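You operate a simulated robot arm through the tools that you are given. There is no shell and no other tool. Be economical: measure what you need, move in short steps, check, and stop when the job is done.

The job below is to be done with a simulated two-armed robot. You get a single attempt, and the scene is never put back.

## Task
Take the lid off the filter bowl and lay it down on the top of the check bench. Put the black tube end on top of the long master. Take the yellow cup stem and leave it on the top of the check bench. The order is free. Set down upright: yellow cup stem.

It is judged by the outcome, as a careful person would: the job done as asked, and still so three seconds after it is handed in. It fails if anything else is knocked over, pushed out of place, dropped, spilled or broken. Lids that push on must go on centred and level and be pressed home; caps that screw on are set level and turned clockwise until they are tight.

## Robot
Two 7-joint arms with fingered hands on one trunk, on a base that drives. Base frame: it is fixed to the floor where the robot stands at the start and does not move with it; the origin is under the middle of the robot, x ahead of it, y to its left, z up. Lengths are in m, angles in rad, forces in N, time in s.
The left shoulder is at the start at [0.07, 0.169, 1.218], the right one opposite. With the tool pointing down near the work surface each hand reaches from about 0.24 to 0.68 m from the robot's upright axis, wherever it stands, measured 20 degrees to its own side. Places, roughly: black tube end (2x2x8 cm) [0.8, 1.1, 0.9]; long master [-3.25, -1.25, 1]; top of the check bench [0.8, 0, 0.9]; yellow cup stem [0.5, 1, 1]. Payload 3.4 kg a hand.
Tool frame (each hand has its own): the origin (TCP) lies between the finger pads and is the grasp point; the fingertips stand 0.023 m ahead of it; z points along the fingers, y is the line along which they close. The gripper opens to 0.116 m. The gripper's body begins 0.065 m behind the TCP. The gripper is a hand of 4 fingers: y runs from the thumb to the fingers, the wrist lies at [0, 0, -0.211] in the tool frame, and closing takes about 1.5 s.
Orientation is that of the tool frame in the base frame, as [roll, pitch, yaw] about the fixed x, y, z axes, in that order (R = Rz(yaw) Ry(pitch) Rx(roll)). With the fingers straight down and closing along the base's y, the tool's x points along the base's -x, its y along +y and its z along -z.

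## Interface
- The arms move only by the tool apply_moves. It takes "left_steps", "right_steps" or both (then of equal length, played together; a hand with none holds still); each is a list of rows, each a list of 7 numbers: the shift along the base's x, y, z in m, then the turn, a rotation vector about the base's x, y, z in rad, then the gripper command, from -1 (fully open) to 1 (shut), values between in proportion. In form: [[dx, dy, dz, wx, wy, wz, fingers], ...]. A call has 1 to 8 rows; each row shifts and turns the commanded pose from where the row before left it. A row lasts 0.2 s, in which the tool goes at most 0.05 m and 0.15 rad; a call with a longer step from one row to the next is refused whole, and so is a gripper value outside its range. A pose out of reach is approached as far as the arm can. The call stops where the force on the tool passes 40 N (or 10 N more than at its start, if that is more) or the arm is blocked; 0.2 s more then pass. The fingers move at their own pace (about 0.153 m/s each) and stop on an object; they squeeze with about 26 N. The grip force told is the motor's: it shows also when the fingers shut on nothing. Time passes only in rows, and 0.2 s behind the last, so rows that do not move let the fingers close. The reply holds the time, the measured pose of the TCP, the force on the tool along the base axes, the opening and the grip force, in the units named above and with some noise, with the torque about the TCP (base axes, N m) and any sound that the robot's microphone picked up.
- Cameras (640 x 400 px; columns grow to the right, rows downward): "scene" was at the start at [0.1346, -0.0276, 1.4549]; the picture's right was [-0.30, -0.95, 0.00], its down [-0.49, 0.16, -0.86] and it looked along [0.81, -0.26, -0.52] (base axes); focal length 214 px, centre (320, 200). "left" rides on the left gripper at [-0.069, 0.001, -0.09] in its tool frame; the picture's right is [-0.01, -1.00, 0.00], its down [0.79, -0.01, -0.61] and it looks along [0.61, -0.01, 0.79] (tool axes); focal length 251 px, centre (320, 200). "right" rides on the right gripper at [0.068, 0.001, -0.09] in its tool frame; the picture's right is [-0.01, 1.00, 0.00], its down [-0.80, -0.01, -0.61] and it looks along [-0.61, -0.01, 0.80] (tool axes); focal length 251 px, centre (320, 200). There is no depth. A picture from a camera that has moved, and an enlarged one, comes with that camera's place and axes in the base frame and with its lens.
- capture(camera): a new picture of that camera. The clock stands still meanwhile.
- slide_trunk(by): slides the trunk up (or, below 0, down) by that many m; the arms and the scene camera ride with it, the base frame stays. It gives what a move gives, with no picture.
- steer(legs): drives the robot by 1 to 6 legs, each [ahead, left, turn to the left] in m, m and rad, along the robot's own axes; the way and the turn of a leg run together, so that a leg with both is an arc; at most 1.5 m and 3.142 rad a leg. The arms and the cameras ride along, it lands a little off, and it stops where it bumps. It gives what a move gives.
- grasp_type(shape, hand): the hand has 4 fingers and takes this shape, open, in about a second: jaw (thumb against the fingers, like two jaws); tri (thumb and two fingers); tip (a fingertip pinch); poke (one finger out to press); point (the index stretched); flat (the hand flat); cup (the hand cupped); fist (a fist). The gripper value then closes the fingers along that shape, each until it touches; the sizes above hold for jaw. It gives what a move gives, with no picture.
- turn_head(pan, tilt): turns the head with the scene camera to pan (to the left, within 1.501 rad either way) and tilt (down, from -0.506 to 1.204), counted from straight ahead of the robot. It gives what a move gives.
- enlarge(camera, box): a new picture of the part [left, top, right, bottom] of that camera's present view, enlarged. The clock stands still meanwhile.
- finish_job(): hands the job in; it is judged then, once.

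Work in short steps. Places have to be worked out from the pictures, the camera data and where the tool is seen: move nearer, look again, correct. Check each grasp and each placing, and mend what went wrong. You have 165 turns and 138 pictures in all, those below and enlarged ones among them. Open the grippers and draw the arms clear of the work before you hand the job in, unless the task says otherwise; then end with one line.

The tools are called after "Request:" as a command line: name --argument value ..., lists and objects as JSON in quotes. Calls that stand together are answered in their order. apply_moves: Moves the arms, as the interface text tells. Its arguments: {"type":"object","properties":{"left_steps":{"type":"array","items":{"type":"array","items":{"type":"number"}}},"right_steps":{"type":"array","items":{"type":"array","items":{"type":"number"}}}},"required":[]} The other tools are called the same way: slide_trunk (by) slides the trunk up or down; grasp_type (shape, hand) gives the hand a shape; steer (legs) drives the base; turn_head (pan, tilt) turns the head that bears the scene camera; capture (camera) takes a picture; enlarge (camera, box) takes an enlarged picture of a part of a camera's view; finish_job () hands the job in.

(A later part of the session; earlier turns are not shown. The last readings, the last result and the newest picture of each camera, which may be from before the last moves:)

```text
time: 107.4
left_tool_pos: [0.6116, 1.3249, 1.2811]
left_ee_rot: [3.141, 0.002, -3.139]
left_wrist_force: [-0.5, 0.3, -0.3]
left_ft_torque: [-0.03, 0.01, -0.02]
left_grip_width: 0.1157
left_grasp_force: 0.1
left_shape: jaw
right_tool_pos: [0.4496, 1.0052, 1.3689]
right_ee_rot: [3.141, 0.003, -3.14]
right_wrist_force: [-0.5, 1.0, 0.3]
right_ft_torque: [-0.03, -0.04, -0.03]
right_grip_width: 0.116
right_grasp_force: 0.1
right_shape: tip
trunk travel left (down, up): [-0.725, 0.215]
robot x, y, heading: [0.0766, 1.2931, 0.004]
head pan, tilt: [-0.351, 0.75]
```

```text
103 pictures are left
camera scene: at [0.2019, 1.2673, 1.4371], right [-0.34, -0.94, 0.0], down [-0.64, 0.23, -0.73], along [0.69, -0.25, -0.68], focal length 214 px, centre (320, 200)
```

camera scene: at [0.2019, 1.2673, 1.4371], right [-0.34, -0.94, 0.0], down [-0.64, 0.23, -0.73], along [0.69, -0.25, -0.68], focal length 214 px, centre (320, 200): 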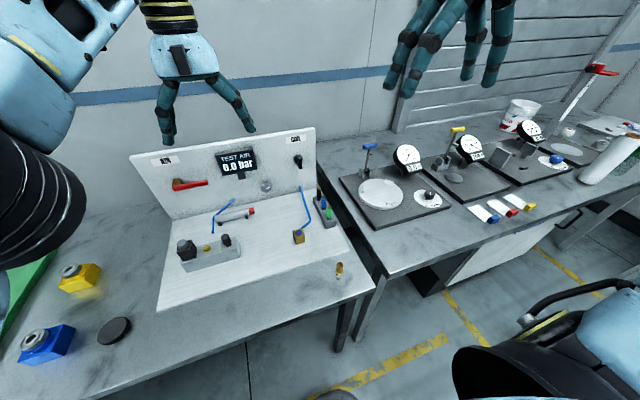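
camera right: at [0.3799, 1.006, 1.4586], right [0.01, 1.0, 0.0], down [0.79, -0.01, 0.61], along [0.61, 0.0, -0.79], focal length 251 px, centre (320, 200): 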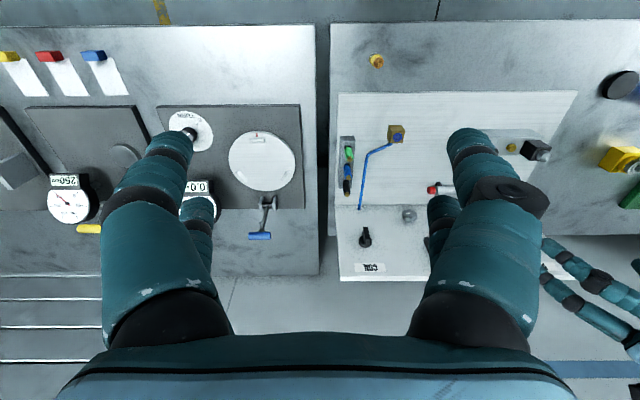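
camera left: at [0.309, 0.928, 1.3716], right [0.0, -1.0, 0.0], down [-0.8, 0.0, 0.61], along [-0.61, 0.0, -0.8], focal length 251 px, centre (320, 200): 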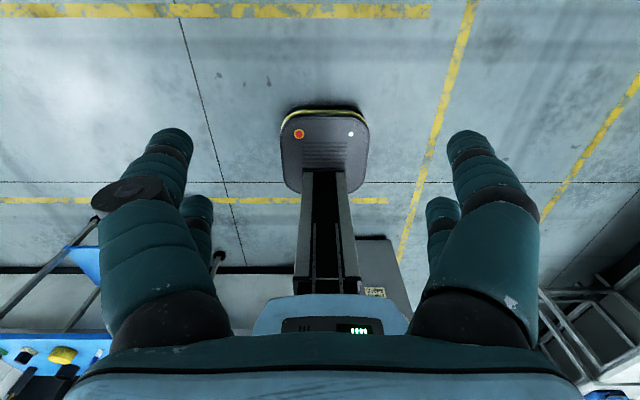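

Open it looks the same; I close the pinch in free air to see the finger geometry.

Request:
apply_moves --right_steps '[[0, 0, 0, 0, 0, 0, 1], [0, 0, 0, 0, 0, 0, 1], [0, 0, 0, 0, 0, 0, 1], [0, 0, 0, 0, 0, 0, 1], [0, 0, 0, 0, 0, 0, 1], [0, 0, 0, 0, 0, 0, 1], [0, 0, 0, 0, 0, 0, 1]]'

Request:
capture --camera "right"

```text
time: 109.0
left_tool_pos: [0.6115, 1.3251, 1.2807]
left_ee_rot: [3.141, 0.002, -3.14]
left_wrist_force: [0.2, 0.3, 0.5]
left_ft_torque: [0.01, 0.02, -0.03]
left_grip_width: 0.1159
left_grasp_force: 0.1
left_shape: jaw
right_tool_pos: [0.4498, 1.0042, 1.3693]
right_ee_rot: [-3.141, 0.002, -3.139]
right_wrist_force: [1.1, 0.3, 0.5]
right_ft_torque: [0.0, 0.02, -0.01]
right_grip_width: 0.0
right_grasp_force: 25.9
right_shape: tip
trunk travel left (down, up): [-0.725, 0.215]
robot x, y, heading: [0.0765, 1.2953, 0.003]
head pan, tilt: [-0.351, 0.75]
```

```text
102 pictures are left
camera right: at [0.38, 1.0061, 1.4586], right [0.01, 1.0, 0.0], down [0.79, -0.01, 0.61], along [0.61, 0.0, -0.79], focal length 251 px, centre (320, 200)
```

right: 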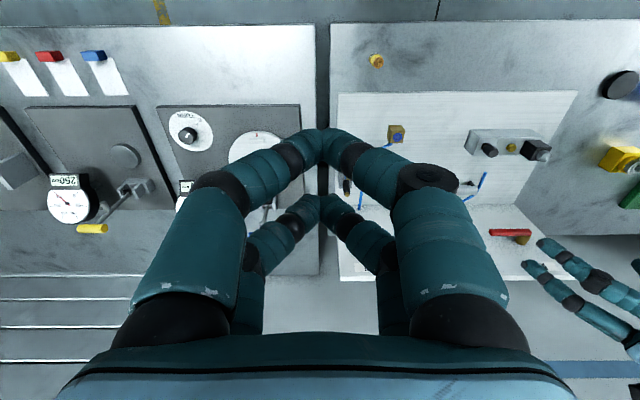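

The hand closes as two finger pairs about the TCP. I return to jaw, open, and go over the yellow stem to about z=1.09.

Request:
grasp_type --hand "right" --shape "jaw"

Request:
apply_moves --right_steps '[[0.002, 0.02, -0.04, 0, 0, 0, -0.3], [0.002, 0.02, -0.04, 0, 0, 0, -0.3], [0.002, 0.02, -0.04, 0, 0, 0, -0.3], [0.002, 0.02, -0.04, 0, 0, 0, -0.3], [0.003, 0.018, -0.04, 0, 0, 0, -0.3], [0.002, 0.018, -0.04, 0, 0, 0, -0.3], [0.0, 0.0, -0.04, 0, 0, 0, -0.3]]'

Request:
capture --camera "right"

Request:
capture --camera "scene"

```text
time: 109.9
left_tool_pos: [0.6124, 1.3237, 1.2813]
left_ee_rot: [3.141, 0.002, -3.139]
left_wrist_force: [-0.4, 0.7, 0.7]
left_ft_torque: [0.0, -0.02, -0.03]
left_grip_width: 0.1159
left_grasp_force: 0.1
left_shape: jaw
right_tool_pos: [0.45, 1.0047, 1.3683]
right_ee_rot: [3.14, 0.002, -3.138]
right_wrist_force: [0.3, -0.1, -0.9]
right_ft_torque: [0.0, 0.0, 0.03]
right_grip_width: 0.1157
right_grasp_force: 0.0
right_shape: jaw
trunk travel left (down, up): [-0.725, 0.215]
robot x, y, heading: [0.0749, 1.297, 0.005]
head pan, tilt: [-0.351, 0.75]
```

```text
time: 111.5
left_tool_pos: [0.6128, 1.3246, 1.2805]
left_ee_rot: [-3.141, 0.0, -3.139]
left_wrist_force: [0.2, -0.8, -1.2]
left_ft_torque: [0.01, 0.0, 0.03]
left_grip_width: 0.1159
left_grasp_force: 0.0
left_shape: jaw
right_tool_pos: [0.4649, 1.124, 1.087]
right_ee_rot: [3.14, -0.001, 3.141]
right_wrist_force: [0.5, -0.2, -0.6]
right_ft_torque: [0.03, -0.01, 0.0]
right_grip_width: 0.0758
right_grasp_force: 0.0
right_shape: jaw
trunk travel left (down, up): [-0.725, 0.215]
robot x, y, heading: [0.0762, 1.2968, 0.002]
head pan, tilt: [-0.351, 0.75]
```

```text
101 pictures are left
camera right: at [0.396, 1.1239, 1.1772], right [0.01, 1.0, 0.0], down [0.79, -0.01, 0.61], along [0.61, 0.0, -0.79], focal length 251 px, centre (320, 200)
```

right: 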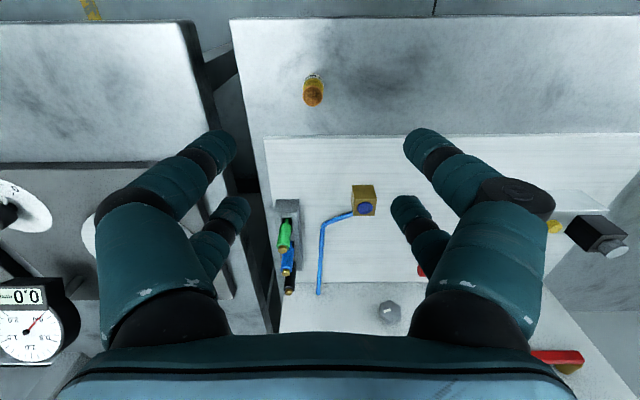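

```text
100 pictures are left
camera scene: at [0.203, 1.2668, 1.437], right [-0.34, -0.94, 0.0], down [-0.64, 0.23, -0.73], along [0.69, -0.25, -0.68], focal length 214 px, centre (320, 200)
```

scene: 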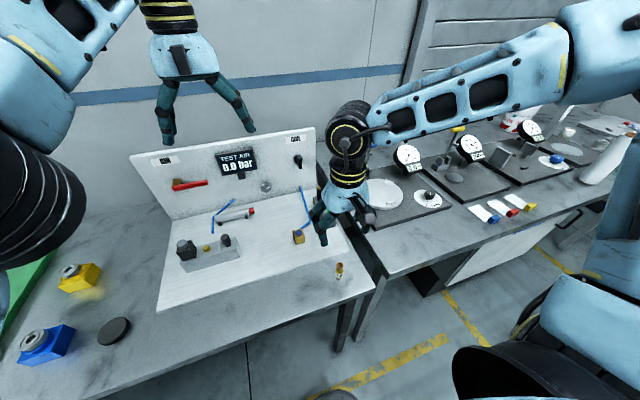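

The stem axis is at ≈(0.455, 1.120). I descend to z≈0.935 first with a half-open hand, then check.

Request:
apply_moves --right_steps '[[-0.005, -0.002, -0.04, 0, 0, 0, -0.3], [-0.005, -0.002, -0.04, 0, 0, 0, -0.3], [0, 0, -0.04, 0, 0, 0, -0.3], [0, 0, -0.032, 0, 0, 0, -0.3]]'

Request:
capture --camera "right"

Request:
enlarge --camera "scene" --box '[290, 190, 410, 300]'

```text
time: 112.5
left_tool_pos: [0.6127, 1.3254, 1.281]
left_ee_rot: [-3.141, 0.0, -3.14]
left_wrist_force: [0.1, 0.1, 0.6]
left_ft_torque: [0.03, 0.0, 0.0]
left_grip_width: 0.1161
left_grasp_force: 0.0
left_shape: jaw
right_tool_pos: [0.4538, 1.1163, 0.9378]
right_ee_rot: [-3.141, 0.0, -3.14]
right_wrist_force: [0.6, -0.8, -0.2]
right_ft_torque: [-0.02, -0.03, 0.0]
right_grip_width: 0.0755
right_grasp_force: 0.0
right_shape: jaw
trunk travel left (down, up): [-0.725, 0.215]
robot x, y, heading: [0.0783, 1.2966, -0.002]
head pan, tilt: [-0.351, 0.75]
```

```text
99 pictures are left
camera right: at [0.3848, 1.1174, 1.0272], right [0.01, 1.0, 0.0], down [0.79, -0.01, 0.61], along [0.61, 0.0, -0.79], focal length 251 px, centre (320, 200)
```

right: 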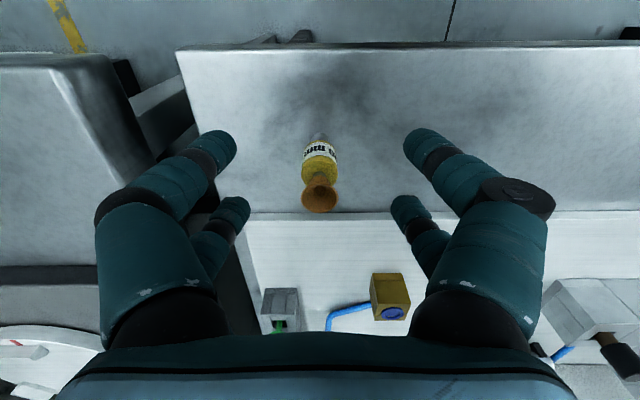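

```text
3.64 times, centred on (350, 245) of scene
camera zoom: at [0.2029, 1.2669, 1.437], right [-0.34, -0.94, 0.0], down [-0.64, 0.23, -0.73], along [0.69, -0.25, -0.68], focal length 780 px, centre (211, 36)
```

zoom: 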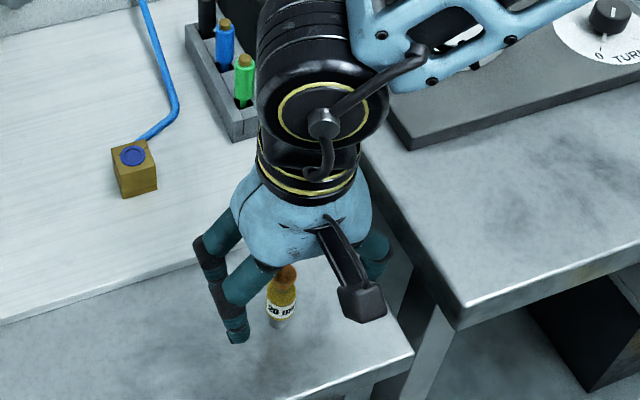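

The stem is centred between the fingers with its axis at x≈0.446. I shift back 8 mm, lower 25 mm and close.

Request:
apply_moves --right_steps '[[-0.008, 0.001, -0.012, 0, 0, 0, -0.3], [0, 0, -0.013, 0, 0, 0, -0.3], [0, 0, 0, 0, 0, 0, 0.2], [0, 0, 0, 0, 0, 0, 0.6], [0, 0, 0, 0, 0, 0, 0.8], [0, 0, 0, 0, 0, 0, 0.8]]'

Request:
capture --camera "right"

```text
time: 113.9
left_tool_pos: [0.6116, 1.3239, 1.2823]
left_ee_rot: [3.14, 0.001, -3.139]
left_wrist_force: [1.0, -0.3, 0.3]
left_ft_torque: [-0.03, 0.01, 0.03]
left_grip_width: 0.1157
left_grasp_force: 0.0
left_shape: jaw
right_tool_pos: [0.4449, 1.1165, 0.9122]
right_ee_rot: [-3.141, 0.003, -3.139]
right_wrist_force: [-0.3, -0.3, 1.6]
right_ft_torque: [-0.01, 0.0, 0.01]
right_grip_width: 0.0129
right_grasp_force: 0.1
right_shape: jaw
trunk travel left (down, up): [-0.725, 0.215]
robot x, y, heading: [0.0743, 1.2955, -0.0]
head pan, tilt: [-0.351, 0.75]
```

```text
97 pictures are left
camera right: at [0.3759, 1.1178, 1.003], right [0.01, 1.0, 0.0], down [0.79, -0.01, 0.61], along [0.61, 0.0, -0.79], focal length 251 px, centre (320, 200)
```

right: 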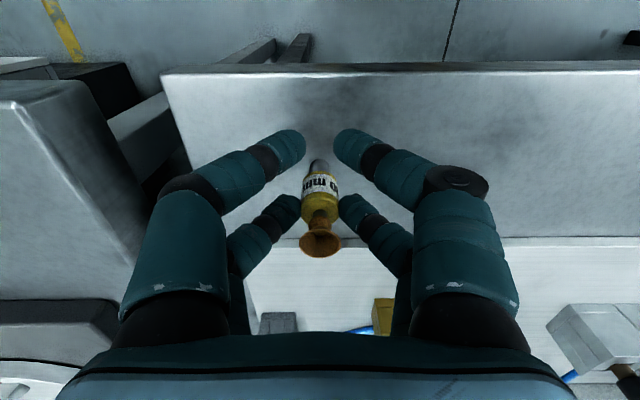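

Not gripping yet (force 0.1). I close fully.

Request:
apply_moves --right_steps '[[0, 0, 0, 0, 0, 0, 1], [0, 0, 0, 0, 0, 0, 1], [0, 0, 0, 0, 0, 0, 1], [0, 0, 0, 0, 0, 0, 1]]'

Request:
capture --camera "right"

```text
time: 114.9
left_tool_pos: [0.6116, 1.325, 1.2815]
left_ee_rot: [-3.142, 0.002, -3.139]
left_wrist_force: [-0.2, 0.9, 0.2]
left_ft_torque: [0.0, -0.01, -0.01]
left_grip_width: 0.1161
left_grasp_force: 0.0
left_shape: jaw
right_tool_pos: [0.446, 1.1172, 0.9141]
right_ee_rot: [3.141, 0.001, -3.138]
right_wrist_force: [0.4, 0.2, 0.1]
right_ft_torque: [0.03, -0.03, -0.02]
right_grip_width: 0.0
right_grasp_force: 25.7
right_shape: jaw
trunk travel left (down, up): [-0.725, 0.215]
robot x, y, heading: [0.073, 1.2948, 0.009]
head pan, tilt: [-0.351, 0.75]
```

```text
96 pictures are left
camera right: at [0.3762, 1.1177, 1.0029], right [0.01, 1.0, 0.0], down [0.79, -0.01, 0.61], along [0.61, 0.0, -0.79], focal length 251 px, centre (320, 200)
```

right: 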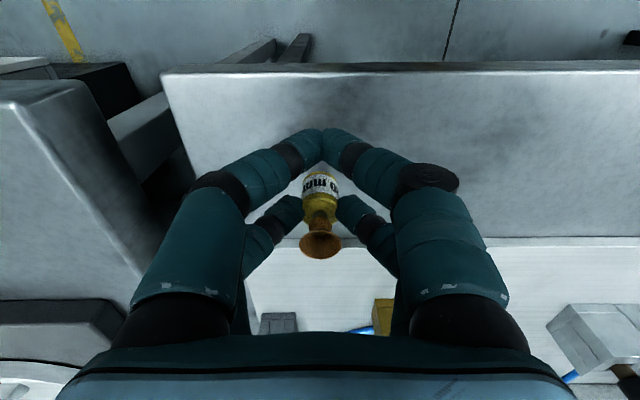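

The second finger pair sits on the stem at the TCP while the pair nearer the robot met in front. I lift slightly and check that it comes along.

Request:
apply_moves --right_steps '[[0, 0, 0.02, 0, 0, 0, 1], [0, 0, 0.04, 0, 0, 0, 1], [0, 0, 0.04, 0, 0, 0, 1]]'

Request:
capture --camera "right"

```text
time: 115.7
left_tool_pos: [0.6117, 1.3255, 1.2819]
left_ee_rot: [-3.141, 0.0, -3.14]
left_wrist_force: [-1.0, 1.0, 0.1]
left_ft_torque: [0.0, -0.01, 0.02]
left_grip_width: 0.1162
left_grasp_force: 0.0
left_shape: jaw
right_tool_pos: [0.4451, 1.1178, 1.0118]
right_ee_rot: [3.141, 0.002, -3.14]
right_wrist_force: [0.0, 0.3, 0.3]
right_ft_torque: [-0.01, -0.02, -0.02]
right_grip_width: 0.0002
right_grasp_force: 26.4
right_shape: jaw
trunk travel left (down, up): [-0.725, 0.215]
robot x, y, heading: [0.0742, 1.2969, 0.0]
head pan, tilt: [-0.351, 0.75]
```

```text
95 pictures are left
camera right: at [0.3748, 1.1192, 1.1015], right [0.01, 1.0, 0.0], down [0.79, -0.01, 0.61], along [0.61, -0.01, -0.79], focal length 251 px, centre (320, 200)
```

right: 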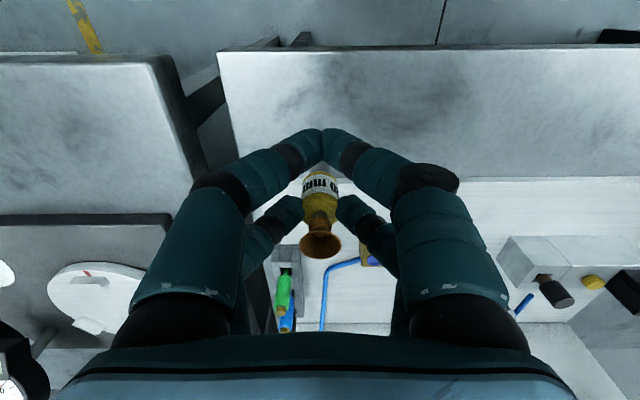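

The stem is held and lifted. The check bench front strip (x 0.41–0.56, y<0.98) is free; I carry it to ≈(0.49, 0.87) at this height.

Request:
apply_moves --right_steps '[[0.007, -0.04, 0, 0, 0, 0, 1], [0.008, -0.042, 0, 0, 0, 0, 1], [0.008, -0.042, 0, 0, 0, 0, 1], [0.008, -0.042, 0, 0, 0, 0, 1], [0.008, -0.042, 0, 0, 0, 0, 1], [0.006, -0.04, 0, 0, 0, 0, 1]]'

Request:
capture --camera "right"

Request:
capture --camera "scene"

```text
time: 117.1
left_tool_pos: [0.612, 1.3238, 1.2822]
left_ee_rot: [-3.14, 0.003, -3.14]
left_wrist_force: [0.6, 0.0, -0.5]
left_ft_torque: [0.01, 0.0, -0.01]
left_grip_width: 0.116
left_grasp_force: 0.1
left_shape: jaw
right_tool_pos: [0.4895, 0.8699, 1.0086]
right_ee_rot: [3.139, 0.001, -3.139]
right_wrist_force: [0.4, 0.4, -0.6]
right_ft_torque: [0.04, 0.0, -0.01]
right_grip_width: 0.0
right_grasp_force: 25.5
right_shape: jaw
trunk travel left (down, up): [-0.725, 0.215]
robot x, y, heading: [0.0768, 1.2945, 0.003]
head pan, tilt: [-0.351, 0.75]
```

```text
94 pictures are left
camera right: at [0.4202, 0.8704, 1.0986], right [0.01, 1.0, 0.0], down [0.79, -0.01, 0.61], along [0.61, 0.0, -0.79], focal length 251 px, centre (320, 200)
```

right: 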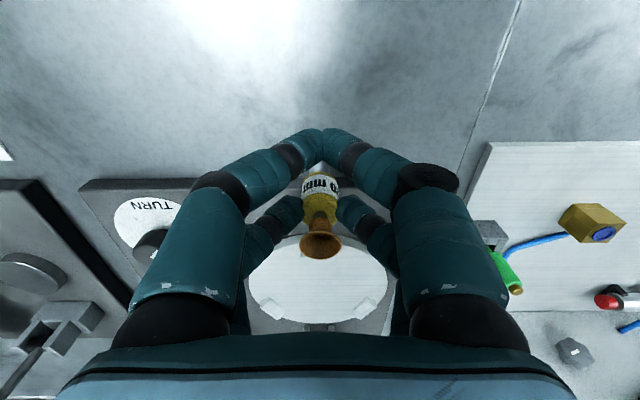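

```text
93 pictures are left
camera scene: at [0.2023, 1.2659, 1.437], right [-0.34, -0.94, 0.0], down [-0.64, 0.23, -0.73], along [0.69, -0.25, -0.68], focal length 214 px, centre (320, 200)
```

scene: 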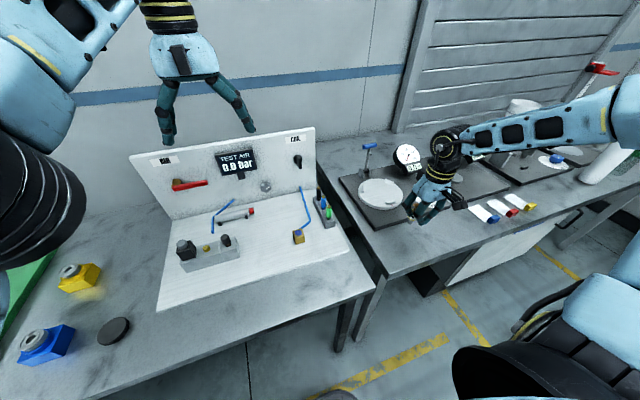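

The spot below is free, ~5 cm in front of the gauge plate. I lower it gently until it touches.

Request:
apply_moves --right_steps '[[0, 0, -0.035, 0, 0, 0, 1], [0, 0, -0.035, 0, 0, 0, 1], [0, 0, -0.015, 0, 0, 0, 1], [0, 0, -0.006, 0, 0, 0, 1]]'

Request:
capture --camera "right"

```text
time: 118.1
left_tool_pos: [0.6079, 1.3268, 1.2809]
left_ee_rot: [-3.137, 0.002, -3.142]
left_wrist_force: [0.0, 0.3, -0.3]
left_ft_torque: [0.04, -0.02, 0.03]
left_grip_width: 0.1159
left_grasp_force: 0.0
left_shape: jaw
right_tool_pos: [0.489, 0.8748, 0.9266]
right_ee_rot: [-3.139, 0.009, -3.141]
right_wrist_force: [-3.0, 0.9, 22.3]
right_ft_torque: [0.05, -0.35, 0.06]
right_grip_width: 0.0
right_grasp_force: 26.1
right_shape: jaw
trunk travel left (down, up): [-0.725, 0.215]
robot x, y, heading: [0.0758, 1.2957, 0.003]
head pan, tilt: [-0.351, 0.75]
stopped in row 4 (right hand): the force on the tool passed its limit at 45 N (the readings are from after the stop); the commanded pose is now the measured one
```

```text
92 pictures are left
camera right: at [0.4179, 0.8745, 1.0159], right [0.01, 1.0, 0.0], down [0.79, 0.0, 0.61], along [0.61, -0.01, -0.79], focal length 251 px, centre (320, 200)
```

right: 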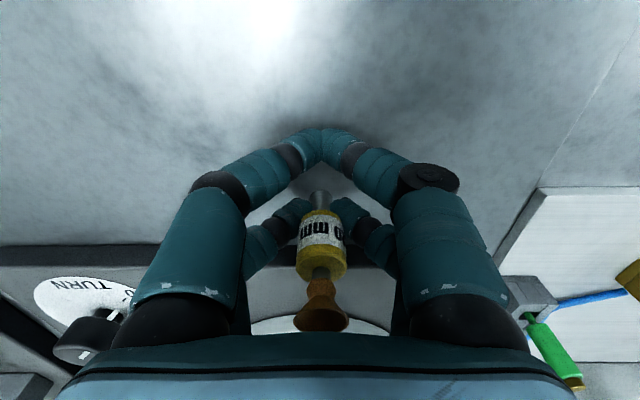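

It touched the bench (this top is ~1 cm higher) and slid up a little in the grip. I relieve the pressure by a few mm and open gently.

Request:
apply_moves --right_steps '[[0, 0, 0.003, 0, 0, 0, 1], [0, 0, 0, 0, 0, 0, 1]]'

Request:
enlarge --camera "scene" --box '[380, 140, 480, 240]'

```text
time: 118.7
left_tool_pos: [0.6109, 1.3269, 1.2819]
left_ee_rot: [-3.139, 0.002, -3.14]
left_wrist_force: [0.3, 0.0, -0.7]
left_ft_torque: [-0.03, 0.0, -0.02]
left_grip_width: 0.1162
left_grasp_force: 0.1
left_shape: jaw
right_tool_pos: [0.4886, 0.8733, 0.9282]
right_ee_rot: [-3.14, 0.004, -3.141]
right_wrist_force: [-2.3, 2.8, 8.0]
right_ft_torque: [0.05, -0.12, 0.06]
right_grip_width: 0.0001
right_grasp_force: 25.9
right_shape: jaw
trunk travel left (down, up): [-0.725, 0.215]
robot x, y, heading: [0.0755, 1.2936, 0.005]
head pan, tilt: [-0.351, 0.75]
```

```text
4.00 times, centred on (430, 190) of scene
camera zoom: at [0.2002, 1.269, 1.4371], right [-0.34, -0.94, 0.0], down [-0.64, 0.23, -0.73], along [0.69, -0.25, -0.68], focal length 858 px, centre (-120, 240)
```

zoom: 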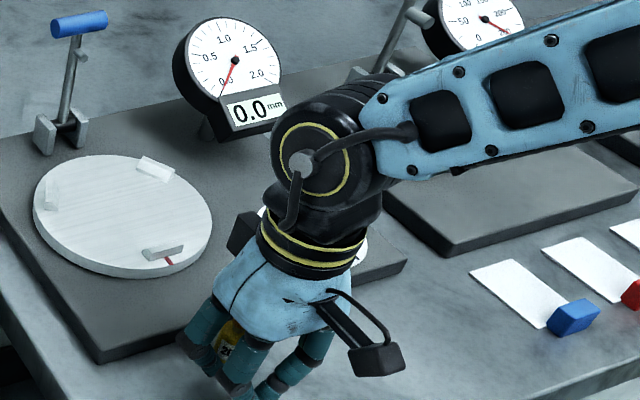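

Still in light contact (8 N). I open the fingers.

Request:
apply_moves --right_steps '[[0, 0, 0, 0, 0, 0, 0.8], [0, 0, 0, 0, 0, 0, 0.6], [0, 0, 0, 0, 0, 0, 0.2], [0, 0, 0, 0, 0, 0, -0.3], [0, 0, 0, 0, 0, 0, -0.3]]'

Request:
capture --camera "right"

```text
time: 119.9
left_tool_pos: [0.6121, 1.3236, 1.2798]
left_ee_rot: [3.141, -0.002, -3.14]
left_wrist_force: [0.3, 0.1, -0.1]
left_ft_torque: [-0.04, -0.01, 0.0]
left_grip_width: 0.1161
left_grasp_force: 0.1
left_shape: jaw
right_tool_pos: [0.488, 0.8716, 0.9264]
right_ee_rot: [3.141, 0.003, -3.14]
right_wrist_force: [-0.2, -0.6, 0.2]
right_ft_torque: [0.0, 0.02, -0.01]
right_grip_width: 0.0748
right_grasp_force: 0.0
right_shape: jaw
trunk travel left (down, up): [-0.725, 0.215]
robot x, y, heading: [0.0725, 1.2947, -0.003]
head pan, tilt: [-0.351, 0.75]
```

```text
90 pictures are left
camera right: at [0.4202, 0.8721, 1.016], right [0.01, 1.0, 0.0], down [0.79, -0.01, 0.61], along [0.61, 0.0, -0.79], focal length 251 px, centre (320, 200)
```

right: 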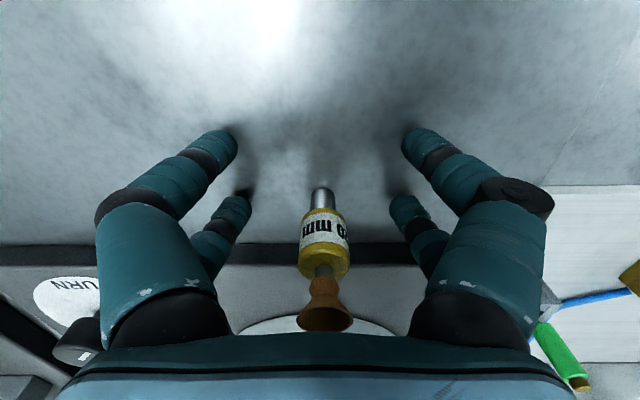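

It stands free and upright. I raise the hand straight up.

Request:
apply_moves --right_steps '[[0, 0, 0.03, 0, 0, 0, -0.3], [0, 0, 0.045, 0, 0, 0, -0.3], [0, 0, 0.045, 0, 0, 0, -0.3], [0, 0, 0.045, 0, 0, 0, -0.3], [0, 0.02, 0.045, 0, 0, 0, -0.3], [-0.01, 0.02, 0.045, 0, 0, 0, -0.3], [-0.02, 0.02, 0.045, 0, 0, 0, -1], [-0.02, 0.02, 0.04, 0, 0, 0, -1]]'

Request:
capture --camera "right"

```text
refused: row 6 steps farther than a row can; nothing moved
```

```text
89 pictures are left
camera right: at [0.4202, 0.8721, 1.016], right [0.01, 1.0, 0.0], down [0.79, -0.01, 0.61], along [0.61, 0.0, -0.79], focal length 251 px, centre (320, 200)
```

right: 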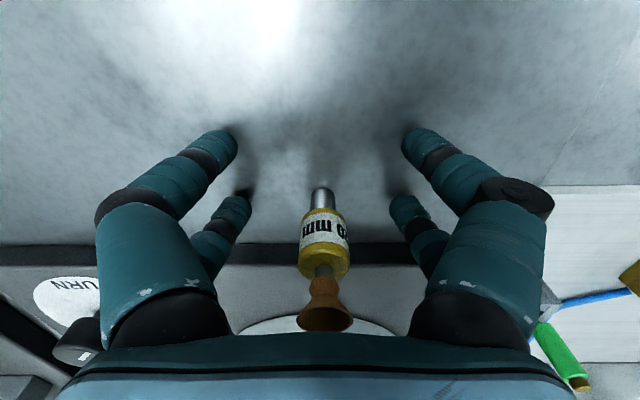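

The move was refused for step size; I repeat with smaller steps.

Request:
apply_moves --right_steps '[[0, 0, 0.03, 0, 0, 0, -0.3], [0, 0, 0.045, 0, 0, 0, -0.3], [0, 0, 0.045, 0, 0, 0, -0.3], [0, 0, 0.045, 0, 0, 0, -0.3], [0, 0.02, 0.045, 0, 0, 0, -0.3], [-0.01, 0.02, 0.04, 0, 0, 0, -0.3], [-0.02, 0.02, 0.04, 0, 0, 0, -1], [-0.02, 0.02, 0.04, 0, 0, 0, -1]]'

Request:
capture --camera "right"

```text
time: 121.7
left_tool_pos: [0.6099, 1.3261, 1.2826]
left_ee_rot: [-3.14, 0.001, -3.14]
left_wrist_force: [-0.4, 0.5, -0.6]
left_ft_torque: [-0.01, -0.01, 0.0]
left_grip_width: 0.116
left_grasp_force: 0.0
left_shape: jaw
right_tool_pos: [0.4362, 0.9488, 1.2559]
right_ee_rot: [-3.139, 0.003, -3.141]
right_wrist_force: [0.3, -0.1, 0.4]
right_ft_torque: [-0.03, -0.01, -0.01]
right_grip_width: 0.116
right_grasp_force: 0.0
right_shape: jaw
trunk travel left (down, up): [-0.725, 0.215]
robot x, y, heading: [0.0763, 1.2987, 0.001]
head pan, tilt: [-0.351, 0.75]
```

```text
88 pictures are left
camera right: at [0.3667, 0.9509, 1.3456], right [0.01, 1.0, 0.0], down [0.79, -0.01, 0.61], along [0.61, -0.01, -0.79], focal length 251 px, centre (320, 200)
```

right: 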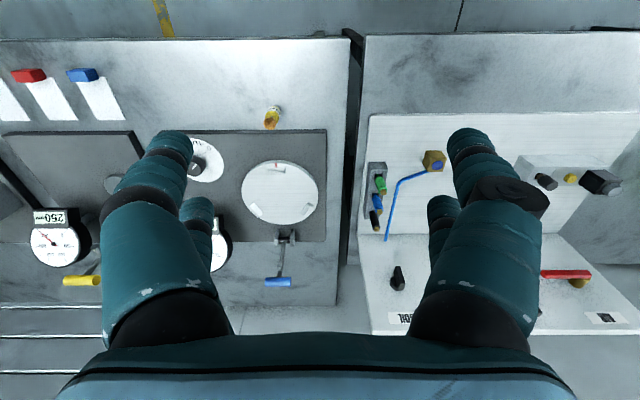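

The yellow stem stands upright on the check bench. For the black tube I'll use the left hand (its extra finger pair lies away from the blue tube); I shift the base right to bring it in line.

Request:
steer --legs '[[0, -0.44, 0]]'

Request:
turn_head --pan 0.4 --tilt 0.65

Request:
capture --camera "scene"

```text
time: 124.3
left_tool_pos: [0.613, 0.8952, 1.2812]
left_ee_rot: [-3.141, 0.002, -3.133]
left_wrist_force: [0.1, -0.1, 0.0]
left_ft_torque: [-0.04, 0.02, 0.03]
left_grip_width: 0.116
left_grasp_force: 0.0
left_shape: jaw
right_tool_pos: [0.443, 0.5187, 1.2555]
right_ee_rot: [-3.139, 0.003, -3.134]
right_wrist_force: [1.1, -0.1, -0.1]
right_ft_torque: [-0.02, -0.02, 0.0]
right_grip_width: 0.1157
right_grasp_force: 0.0
right_shape: jaw
trunk travel left (down, up): [-0.725, 0.215]
robot x, y, heading: [0.0761, 0.863, 0.005]
head pan, tilt: [-0.351, 0.75]
```

```text
time: 125.4
left_tool_pos: [0.6149, 0.894, 1.2804]
left_ee_rot: [-3.14, 0.001, -3.132]
left_wrist_force: [0.3, 0.3, 0.5]
left_ft_torque: [-0.01, -0.02, 0.0]
left_grip_width: 0.116
left_grasp_force: 0.1
left_shape: jaw
right_tool_pos: [0.4433, 0.5166, 1.255]
right_ee_rot: [3.141, 0.005, -3.137]
right_wrist_force: [-0.6, 0.2, 0.6]
right_ft_torque: [0.01, -0.01, 0.04]
right_grip_width: 0.1158
right_grasp_force: 0.0
right_shape: jaw
trunk travel left (down, up): [-0.725, 0.215]
robot x, y, heading: [0.0774, 0.8613, 0.009]
head pan, tilt: [0.4, 0.649]
```

```text
87 pictures are left
camera scene: at [0.2059, 0.8961, 1.4456], right [0.4, -0.92, 0.0], down [-0.56, -0.24, -0.8], along [0.73, 0.32, -0.6], focal length 214 px, centre (320, 200)
```

scene: 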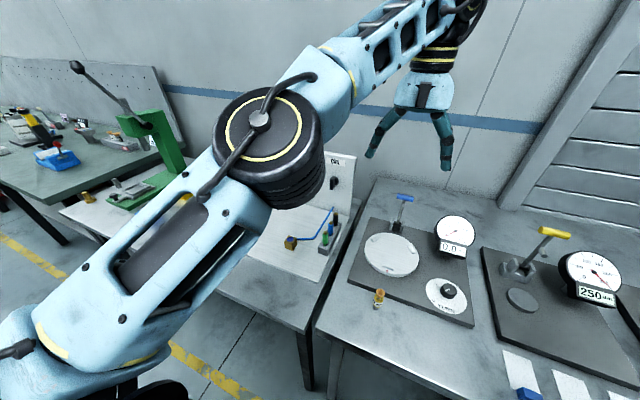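

Request:
enlarge --camera "scene" --box '[280, 170, 400, 300]'

```text
3.08 times, centred on (340, 235) of scene
camera zoom: at [0.2059, 0.8961, 1.4456], right [0.4, -0.92, 0.0], down [-0.56, -0.24, -0.8], along [0.73, 0.32, -0.6], focal length 660 px, centre (258, 92)
```

zoom: 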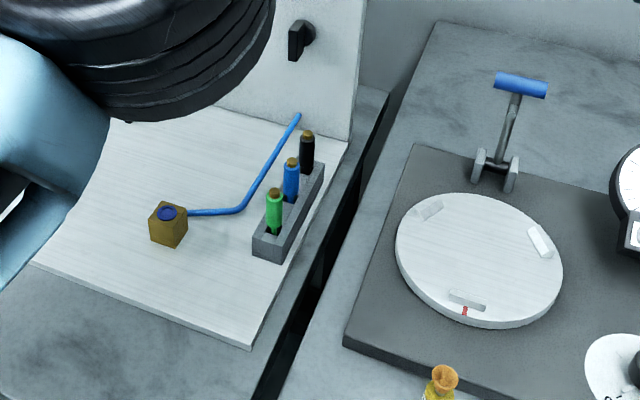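

By two views the black tube's top is at ≈(0.760, 1.075, 0.946), standing ~5 cm above the rack. I tilt the left hand forward 0.4 rad (clearing the panel behind) and bring it above the tube.

Request:
apply_moves --left_steps '[[0.025, 0.036, 0, 0, -0.133, 0, 0], [0.025, 0.036, 0, 0, -0.133, 0, 0], [0.025, 0.036, 0, 0, -0.134, 0, 0], [0.025, 0.036, 0, 0, 0, 0, 0], [0.025, 0.037, 0, 0, 0, 0, 0], [0.01, 0, -0.04, 0, 0, 0, 0], [0.01, 0, -0.04, 0, 0, 0, 0], [0, 0, -0.04, 0, 0, 0, 0]]'

Request:
capture --camera "left"

Request:
capture --camera "scene"

```text
time: 127.2
left_tool_pos: [0.7579, 1.0752, 1.1616]
left_ee_rot: [-3.136, 0.4, -3.132]
left_wrist_force: [0.3, 0.2, 0.4]
left_ft_torque: [-0.02, 0.01, -0.02]
left_grip_width: 0.0585
left_grasp_force: 0.0
left_shape: jaw
right_tool_pos: [0.4427, 0.5182, 1.2546]
right_ee_rot: [-3.141, 0.003, -3.134]
right_wrist_force: [-0.5, 0.1, -0.1]
right_ft_torque: [0.0, 0.01, 0.0]
right_grip_width: 0.1162
right_grasp_force: 0.1
right_shape: jaw
trunk travel left (down, up): [-0.725, 0.215]
robot x, y, heading: [0.08, 0.8589, 0.006]
head pan, tilt: [0.4, 0.649]
```

```text
85 pictures are left
camera left: at [0.7864, 1.0771, 1.2714], right [0.02, -1.0, 0.01], down [-0.97, -0.01, 0.25], along [-0.25, -0.01, -0.97], focal length 251 px, centre (320, 200)
```

left: 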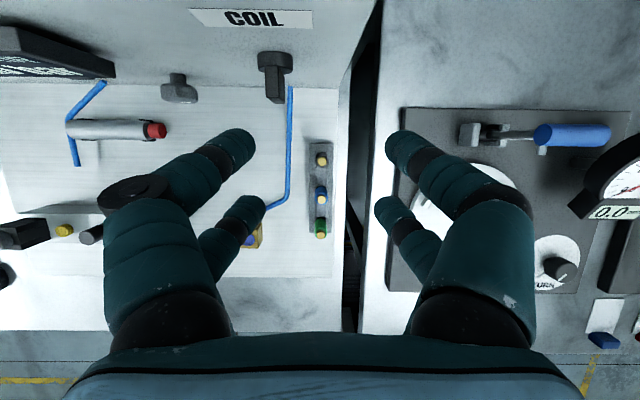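

```text
84 pictures are left
camera scene: at [0.2065, 0.8965, 1.4456], right [0.4, -0.92, 0.0], down [-0.56, -0.24, -0.8], along [0.73, 0.32, -0.61], focal length 214 px, centre (320, 200)
```

scene: 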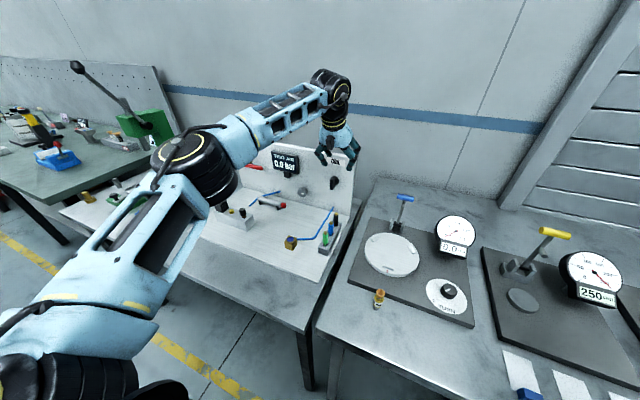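

The left camera puts the black tube top at (0.756, 1.073); I'm aligned. I lower to z≈0.99 and check.

Request:
apply_moves --left_steps '[[-0.001, -0.001, -0.045, 0, 0, 0, 0], [0, 0, -0.045, 0, 0, 0, 0], [0, 0, -0.045, 0, 0, 0, 0], [0, 0, -0.035, 0, 0, 0, 0]]'

Request:
capture --camera "left"

Request:
enlarge --camera "scene" --box '[280, 150, 400, 280]'

```text
time: 128.2
left_tool_pos: [0.7596, 1.0744, 0.9901]
left_ee_rot: [-3.136, 0.399, -3.131]
left_wrist_force: [0.0, -0.7, 1.0]
left_ft_torque: [0.05, 0.01, 0.01]
left_grip_width: 0.0585
left_grasp_force: 0.1
left_shape: jaw
right_tool_pos: [0.443, 0.5173, 1.2546]
right_ee_rot: [3.14, 0.004, -3.134]
right_wrist_force: [-0.1, 0.3, 0.0]
right_ft_torque: [-0.01, 0.02, 0.01]
right_grip_width: 0.1157
right_grasp_force: 0.1
right_shape: jaw
trunk travel left (down, up): [-0.725, 0.215]
robot x, y, heading: [0.0763, 0.863, 0.011]
head pan, tilt: [0.4, 0.649]
```

```text
83 pictures are left
camera left: at [0.7875, 1.0762, 1.1011], right [0.02, -1.0, 0.01], down [-0.97, -0.01, 0.25], along [-0.25, -0.01, -0.97], focal length 251 px, centre (320, 200)
```

left: 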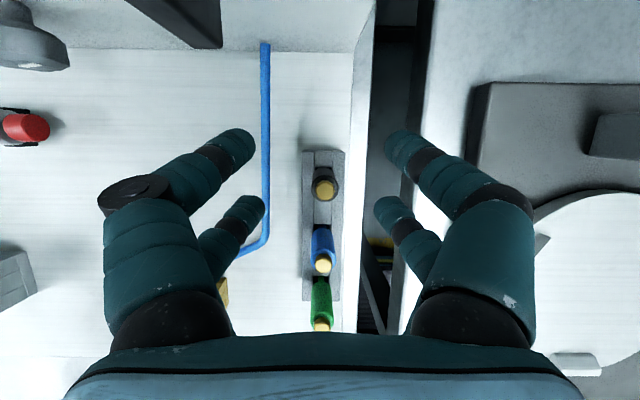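

```text
3.08 times, centred on (340, 215) of scene
camera zoom: at [0.2068, 0.8964, 1.4456], right [0.4, -0.92, 0.0], down [-0.56, -0.24, -0.8], along [0.73, 0.32, -0.61], focal length 660 px, centre (258, 154)
```

zoom: 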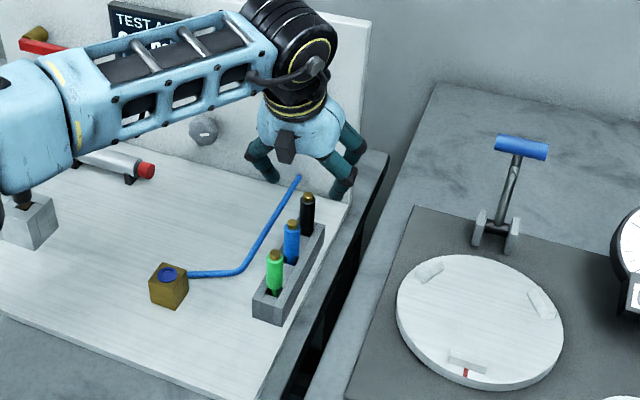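

Tube top measured at (0.755, 1.073). I shift 4 mm back and lower to z≈0.93, then close.

Request:
apply_moves --left_steps '[[-0.004, -0.001, -0.02, 0, 0, 0, 0], [0, 0, -0.02, 0, 0, 0, 0], [0, 0, -0.018, 0, 0, 0, 0], [0, 0, 0, 0, 0, 0, 0.5], [0, 0, 0, 0, 0, 0, 1], [0, 0, 0, 0, 0, 0, 1], [0, 0, 0, 0, 0, 0, 1], [0, 0, 0, 0, 0, 0, 1]]'

Request:
capture --camera "left"

Request:
enlarge --camera "scene" --box '[280, 150, 400, 280]'

```text
time: 130.0
left_tool_pos: [0.7534, 1.0723, 0.934]
left_ee_rot: [-3.139, 0.402, -3.132]
left_wrist_force: [-0.1, 0.0, -0.8]
left_ft_torque: [0.0, 0.06, -0.05]
left_grip_width: 0.0001
left_grasp_force: 25.2
left_shape: jaw
right_tool_pos: [0.4422, 0.5166, 1.2549]
right_ee_rot: [-3.141, 0.004, -3.135]
right_wrist_force: [-0.4, -1.1, 0.0]
right_ft_torque: [-0.01, 0.0, -0.05]
right_grip_width: 0.116
right_grasp_force: 0.0
right_shape: jaw
trunk travel left (down, up): [-0.725, 0.215]
robot x, y, heading: [0.0768, 0.862, 0.005]
head pan, tilt: [0.4, 0.649]
```

```text
81 pictures are left
camera left: at [0.7814, 1.074, 1.0434], right [0.02, -1.0, 0.01], down [-0.97, -0.01, 0.25], along [-0.25, -0.01, -0.97], focal length 251 px, centre (320, 200)
```

left: 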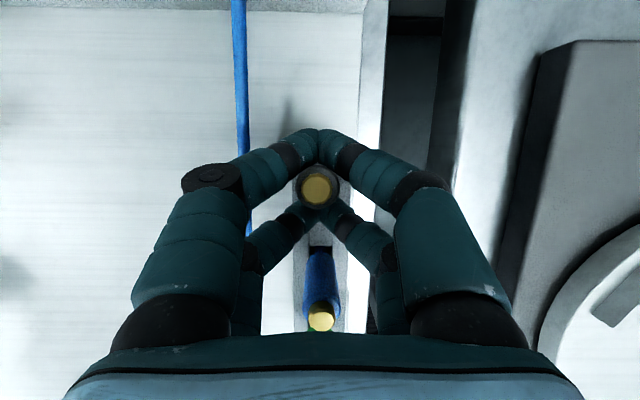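

```text
3.08 times, centred on (340, 215) of scene
camera zoom: at [0.2059, 0.896, 1.4457], right [0.4, -0.92, 0.0], down [-0.56, -0.24, -0.8], along [0.73, 0.32, -0.6], focal length 660 px, centre (258, 154)
```

zoom: 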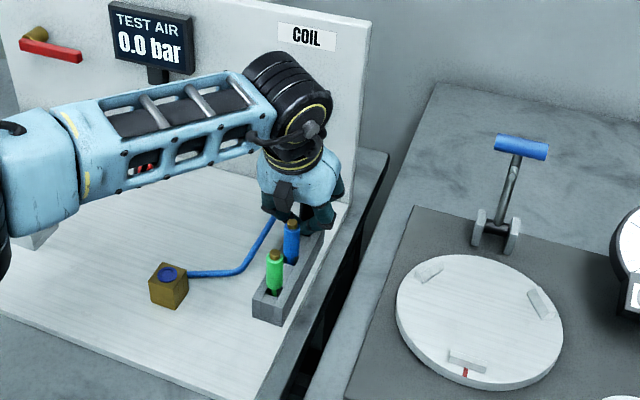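

The tube sits between the two finger pairs rather than squarely in one. I open, shift 11 mm ahead so the inner pair meets the tube's axis, and close again.

Request:
apply_moves --left_steps '[[0, 0, 0, 0, 0, 0, 0.5], [0, 0, 0, 0, 0, 0, 0.1], [0, 0, 0, 0, 0, 0, 0.1], [0.011, 0, 0, 0, 0, 0, 0.1], [0, 0, 0, 0, 0, 0, 0.6], [0, 0, 0, 0, 0, 0, 1], [0, 0, 0, 0, 0, 0, 1], [0, 0, 0, 0, 0, 0, 1]]'

Request:
capture --camera "left"

```text
time: 131.8
left_tool_pos: [0.7636, 1.0735, 0.933]
left_ee_rot: [-3.138, 0.402, -3.133]
left_wrist_force: [0.8, -0.2, -0.7]
left_ft_torque: [0.01, -0.01, 0.01]
left_grip_width: 0.0
left_grasp_force: 26.1
left_shape: jaw
right_tool_pos: [0.4427, 0.5168, 1.2536]
right_ee_rot: [-3.141, 0.004, -3.134]
right_wrist_force: [-0.7, 0.7, 0.1]
right_ft_torque: [0.02, -0.01, 0.0]
right_grip_width: 0.1159
right_grasp_force: 0.1
right_shape: jaw
trunk travel left (down, up): [-0.725, 0.215]
robot x, y, heading: [0.0761, 0.8611, 0.011]
head pan, tilt: [0.4, 0.649]
```

```text
79 pictures are left
camera left: at [0.7926, 1.0742, 1.0431], right [0.02, -1.0, 0.01], down [-0.97, -0.01, 0.25], along [-0.25, -0.01, -0.97], focal length 251 px, centre (320, 200)
```

left: 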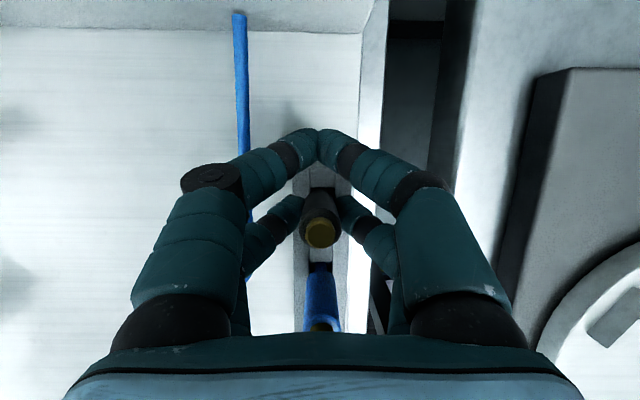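

Now the inner pair clamps the tube squarely. I lift it straight up out of the rack.

Request:
apply_moves --left_steps '[[0, 0, 0.015, 0, 0, 0, 1], [0, 0, 0.02, 0, 0, 0, 1], [0, 0, 0.03, 0, 0, 0, 1], [0, 0, 0.04, 0, 0, 0, 1], [0, 0, 0.04, 0, 0, 0, 1]]'

Request:
capture --camera "left"

Request:
enlarge --camera "scene" --box '[280, 130, 400, 260]'

```text
time: 133.0
left_tool_pos: [0.7631, 1.0725, 1.0786]
left_ee_rot: [-3.137, 0.401, -3.133]
left_wrist_force: [0.1, 1.2, 0.1]
left_ft_torque: [0.01, 0.02, -0.03]
left_grip_width: 0.0
left_grasp_force: 25.7
left_shape: jaw
right_tool_pos: [0.4433, 0.5164, 1.2538]
right_ee_rot: [3.141, 0.004, -3.134]
right_wrist_force: [0.1, -0.1, 0.5]
right_ft_torque: [0.04, -0.01, 0.01]
right_grip_width: 0.116
right_grasp_force: 0.0
right_shape: jaw
trunk travel left (down, up): [-0.725, 0.215]
robot x, y, heading: [0.0773, 0.8597, 0.009]
head pan, tilt: [0.4, 0.649]
```

```text
78 pictures are left
camera left: at [0.7916, 1.0735, 1.1888], right [0.02, -1.0, 0.01], down [-0.97, -0.01, 0.25], along [-0.25, -0.01, -0.97], focal length 251 px, centre (320, 200)
```

left: 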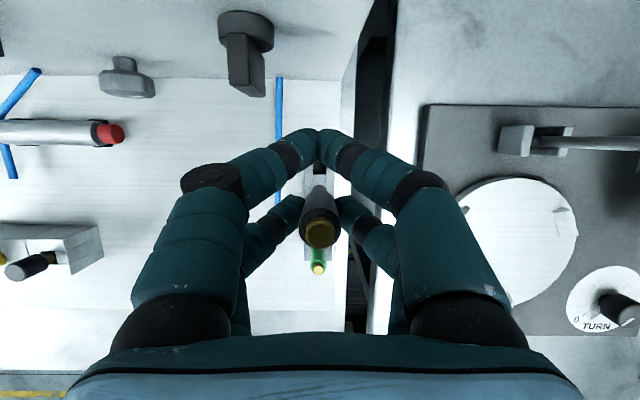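

```text
3.08 times, centred on (340, 195) of scene
camera zoom: at [0.2053, 0.8954, 1.4457], right [0.4, -0.92, 0.0], down [-0.55, -0.24, -0.8], along [0.73, 0.32, -0.6], focal length 660 px, centre (258, 215)
```

zoom: 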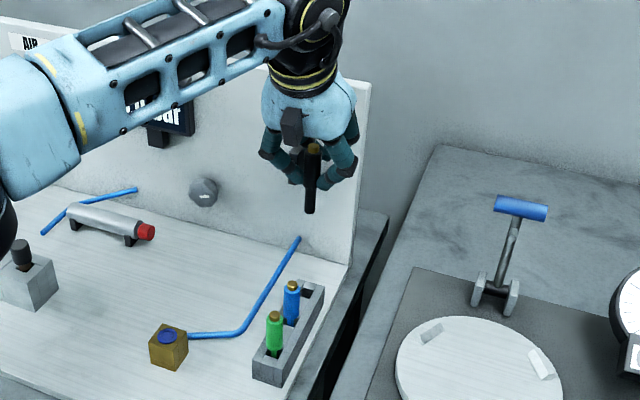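

The black tube is held upright. I retract the left arm high and close before driving.

Request:
apply_moves --left_steps '[[0, 0, 0.045, 0, 0, 0, 1], [0, 0, 0.045, 0, 0, 0, 1], [-0.02, -0.02, 0.04, 0, 0, 0, 1], [-0.03, -0.03, 0.02, 0, 0, 0, 1], [-0.035, -0.03, 0, 0, 0, 0, 1], [-0.035, -0.03, 0, 0, 0, 0, 1], [-0.035, -0.03, 0, 0, 0, 0, 1], [-0.03, -0.03, 0, 0, 0, 0, 1]]'

Request:
steer --legs '[[-0.33, 0, 0], [0, -0.9, 0]]'

Request:
turn_head --pan -0.1 --tilt 0.6

Request:
capture --camera "scene"

```text
time: 134.8
left_tool_pos: [0.5808, 0.8987, 1.2298]
left_ee_rot: [-3.14, 0.401, -3.132]
left_wrist_force: [0.0, 0.3, -0.3]
left_ft_torque: [-0.02, -0.04, -0.02]
left_grip_width: 0.0001
left_grasp_force: 25.9
left_shape: jaw
right_tool_pos: [0.4427, 0.5156, 1.2546]
right_ee_rot: [3.14, 0.003, -3.136]
right_wrist_force: [-0.7, -0.3, 0.1]
right_ft_torque: [-0.01, 0.01, -0.02]
right_grip_width: 0.1158
right_grasp_force: 0.1
right_shape: jaw
trunk travel left (down, up): [-0.725, 0.215]
robot x, y, heading: [0.0798, 0.8629, 0.013]
head pan, tilt: [0.4, 0.649]
```

```text
time: 141.5
left_tool_pos: [0.2493, -0.0289, 1.2281]
left_ee_rot: [-3.137, 0.402, 3.141]
left_wrist_force: [0.4, -0.5, -0.4]
left_ft_torque: [0.01, -0.01, 0.02]
left_grip_width: 0.0
left_grasp_force: 26.1
left_shape: jaw
right_tool_pos: [0.1077, -0.411, 1.2557]
right_ee_rot: [-3.14, 0.004, 3.141]
right_wrist_force: [-0.3, 0.4, 0.8]
right_ft_torque: [0.0, -0.01, 0.0]
right_grip_width: 0.1157
right_grasp_force: 0.1
right_shape: jaw
trunk travel left (down, up): [-0.725, 0.215]
robot x, y, heading: [-0.2557, -0.0633, -0.002]
head pan, tilt: [0.4, 0.649]
```

```text
time: 142.4
left_tool_pos: [0.2488, -0.0298, 1.2307]
left_ee_rot: [-3.139, 0.402, -3.14]
left_wrist_force: [0.6, 0.1, -0.1]
left_ft_torque: [0.0, 0.0, 0.0]
left_grip_width: 0.0
left_grasp_force: 26.2
left_shape: jaw
right_tool_pos: [0.1065, -0.4124, 1.2549]
right_ee_rot: [3.141, 0.003, 3.14]
right_wrist_force: [1.0, 0.5, -0.3]
right_ft_torque: [0.03, -0.01, 0.01]
right_grip_width: 0.116
right_grasp_force: 0.0
right_shape: jaw
trunk travel left (down, up): [-0.725, 0.215]
robot x, y, heading: [-0.2545, -0.0637, 0.002]
head pan, tilt: [-0.099, 0.6]
```

```text
76 pictures are left
camera scene: at [-0.1187, -0.073, 1.4499], right [-0.1, -1.0, 0.0], down [-0.56, 0.06, -0.82], along [0.82, -0.08, -0.57], focal length 214 px, centre (320, 200)
```

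scene: 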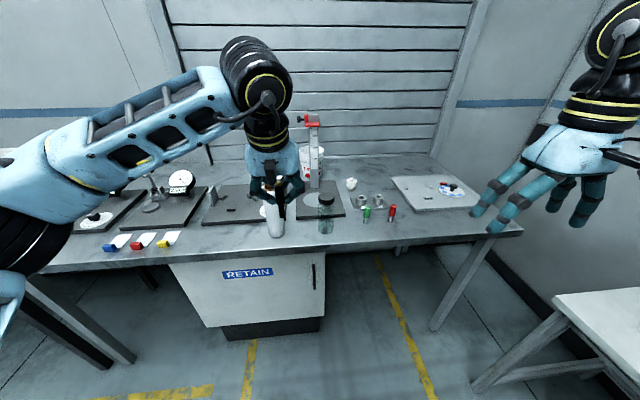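

Request:
enlarge --camera "scene" --box '[250, 150, 410, 250]'

Request:
enlarge --camera "scene" --box '[380, 160, 500, 230]'

Request:
enlarge --camera "scene" --box '[300, 190, 350, 240]'

```text
4.00 times, centred on (330, 200) of scene
camera zoom: at [-0.1187, -0.073, 1.4499], right [-0.1, -1.0, 0.0], down [-0.56, 0.06, -0.82], along [0.82, -0.08, -0.57], focal length 858 px, centre (280, 200)
```

zoom: 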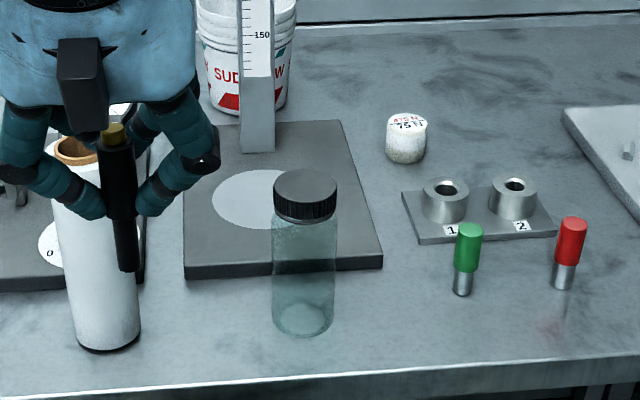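

```text
5.33 times, centred on (440, 195) of scene
camera zoom: at [-0.1187, -0.073, 1.4499], right [-0.1, -1.0, 0.0], down [-0.56, 0.06, -0.82], along [0.82, -0.08, -0.57], focal length 1144 px, centre (-320, 227)
```

zoom: 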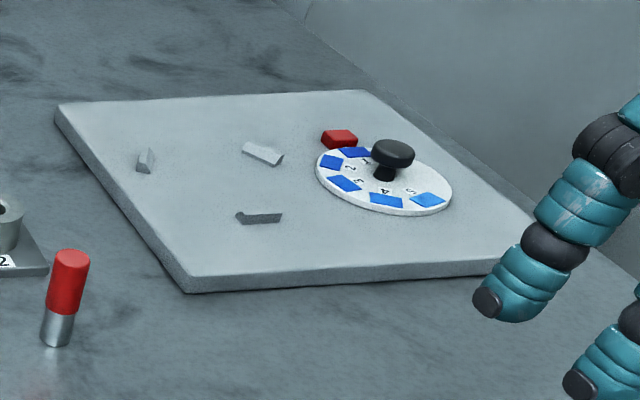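

```text
8.00 times, centred on (325, 215) of scene
camera zoom: at [-0.1187, -0.073, 1.4499], right [-0.1, -1.0, 0.0], down [-0.56, 0.06, -0.82], along [0.82, -0.08, -0.57], focal length 1716 px, centre (280, 80)
```

zoom: 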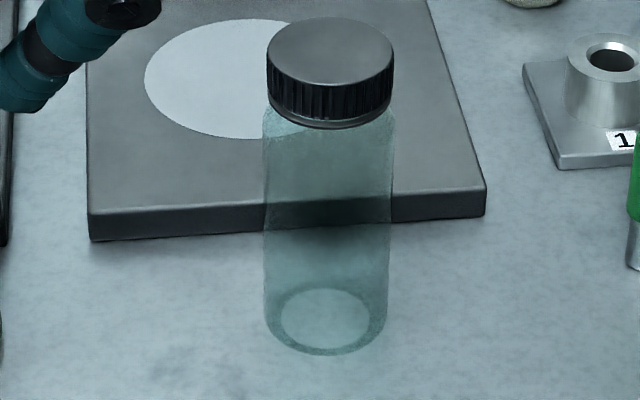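

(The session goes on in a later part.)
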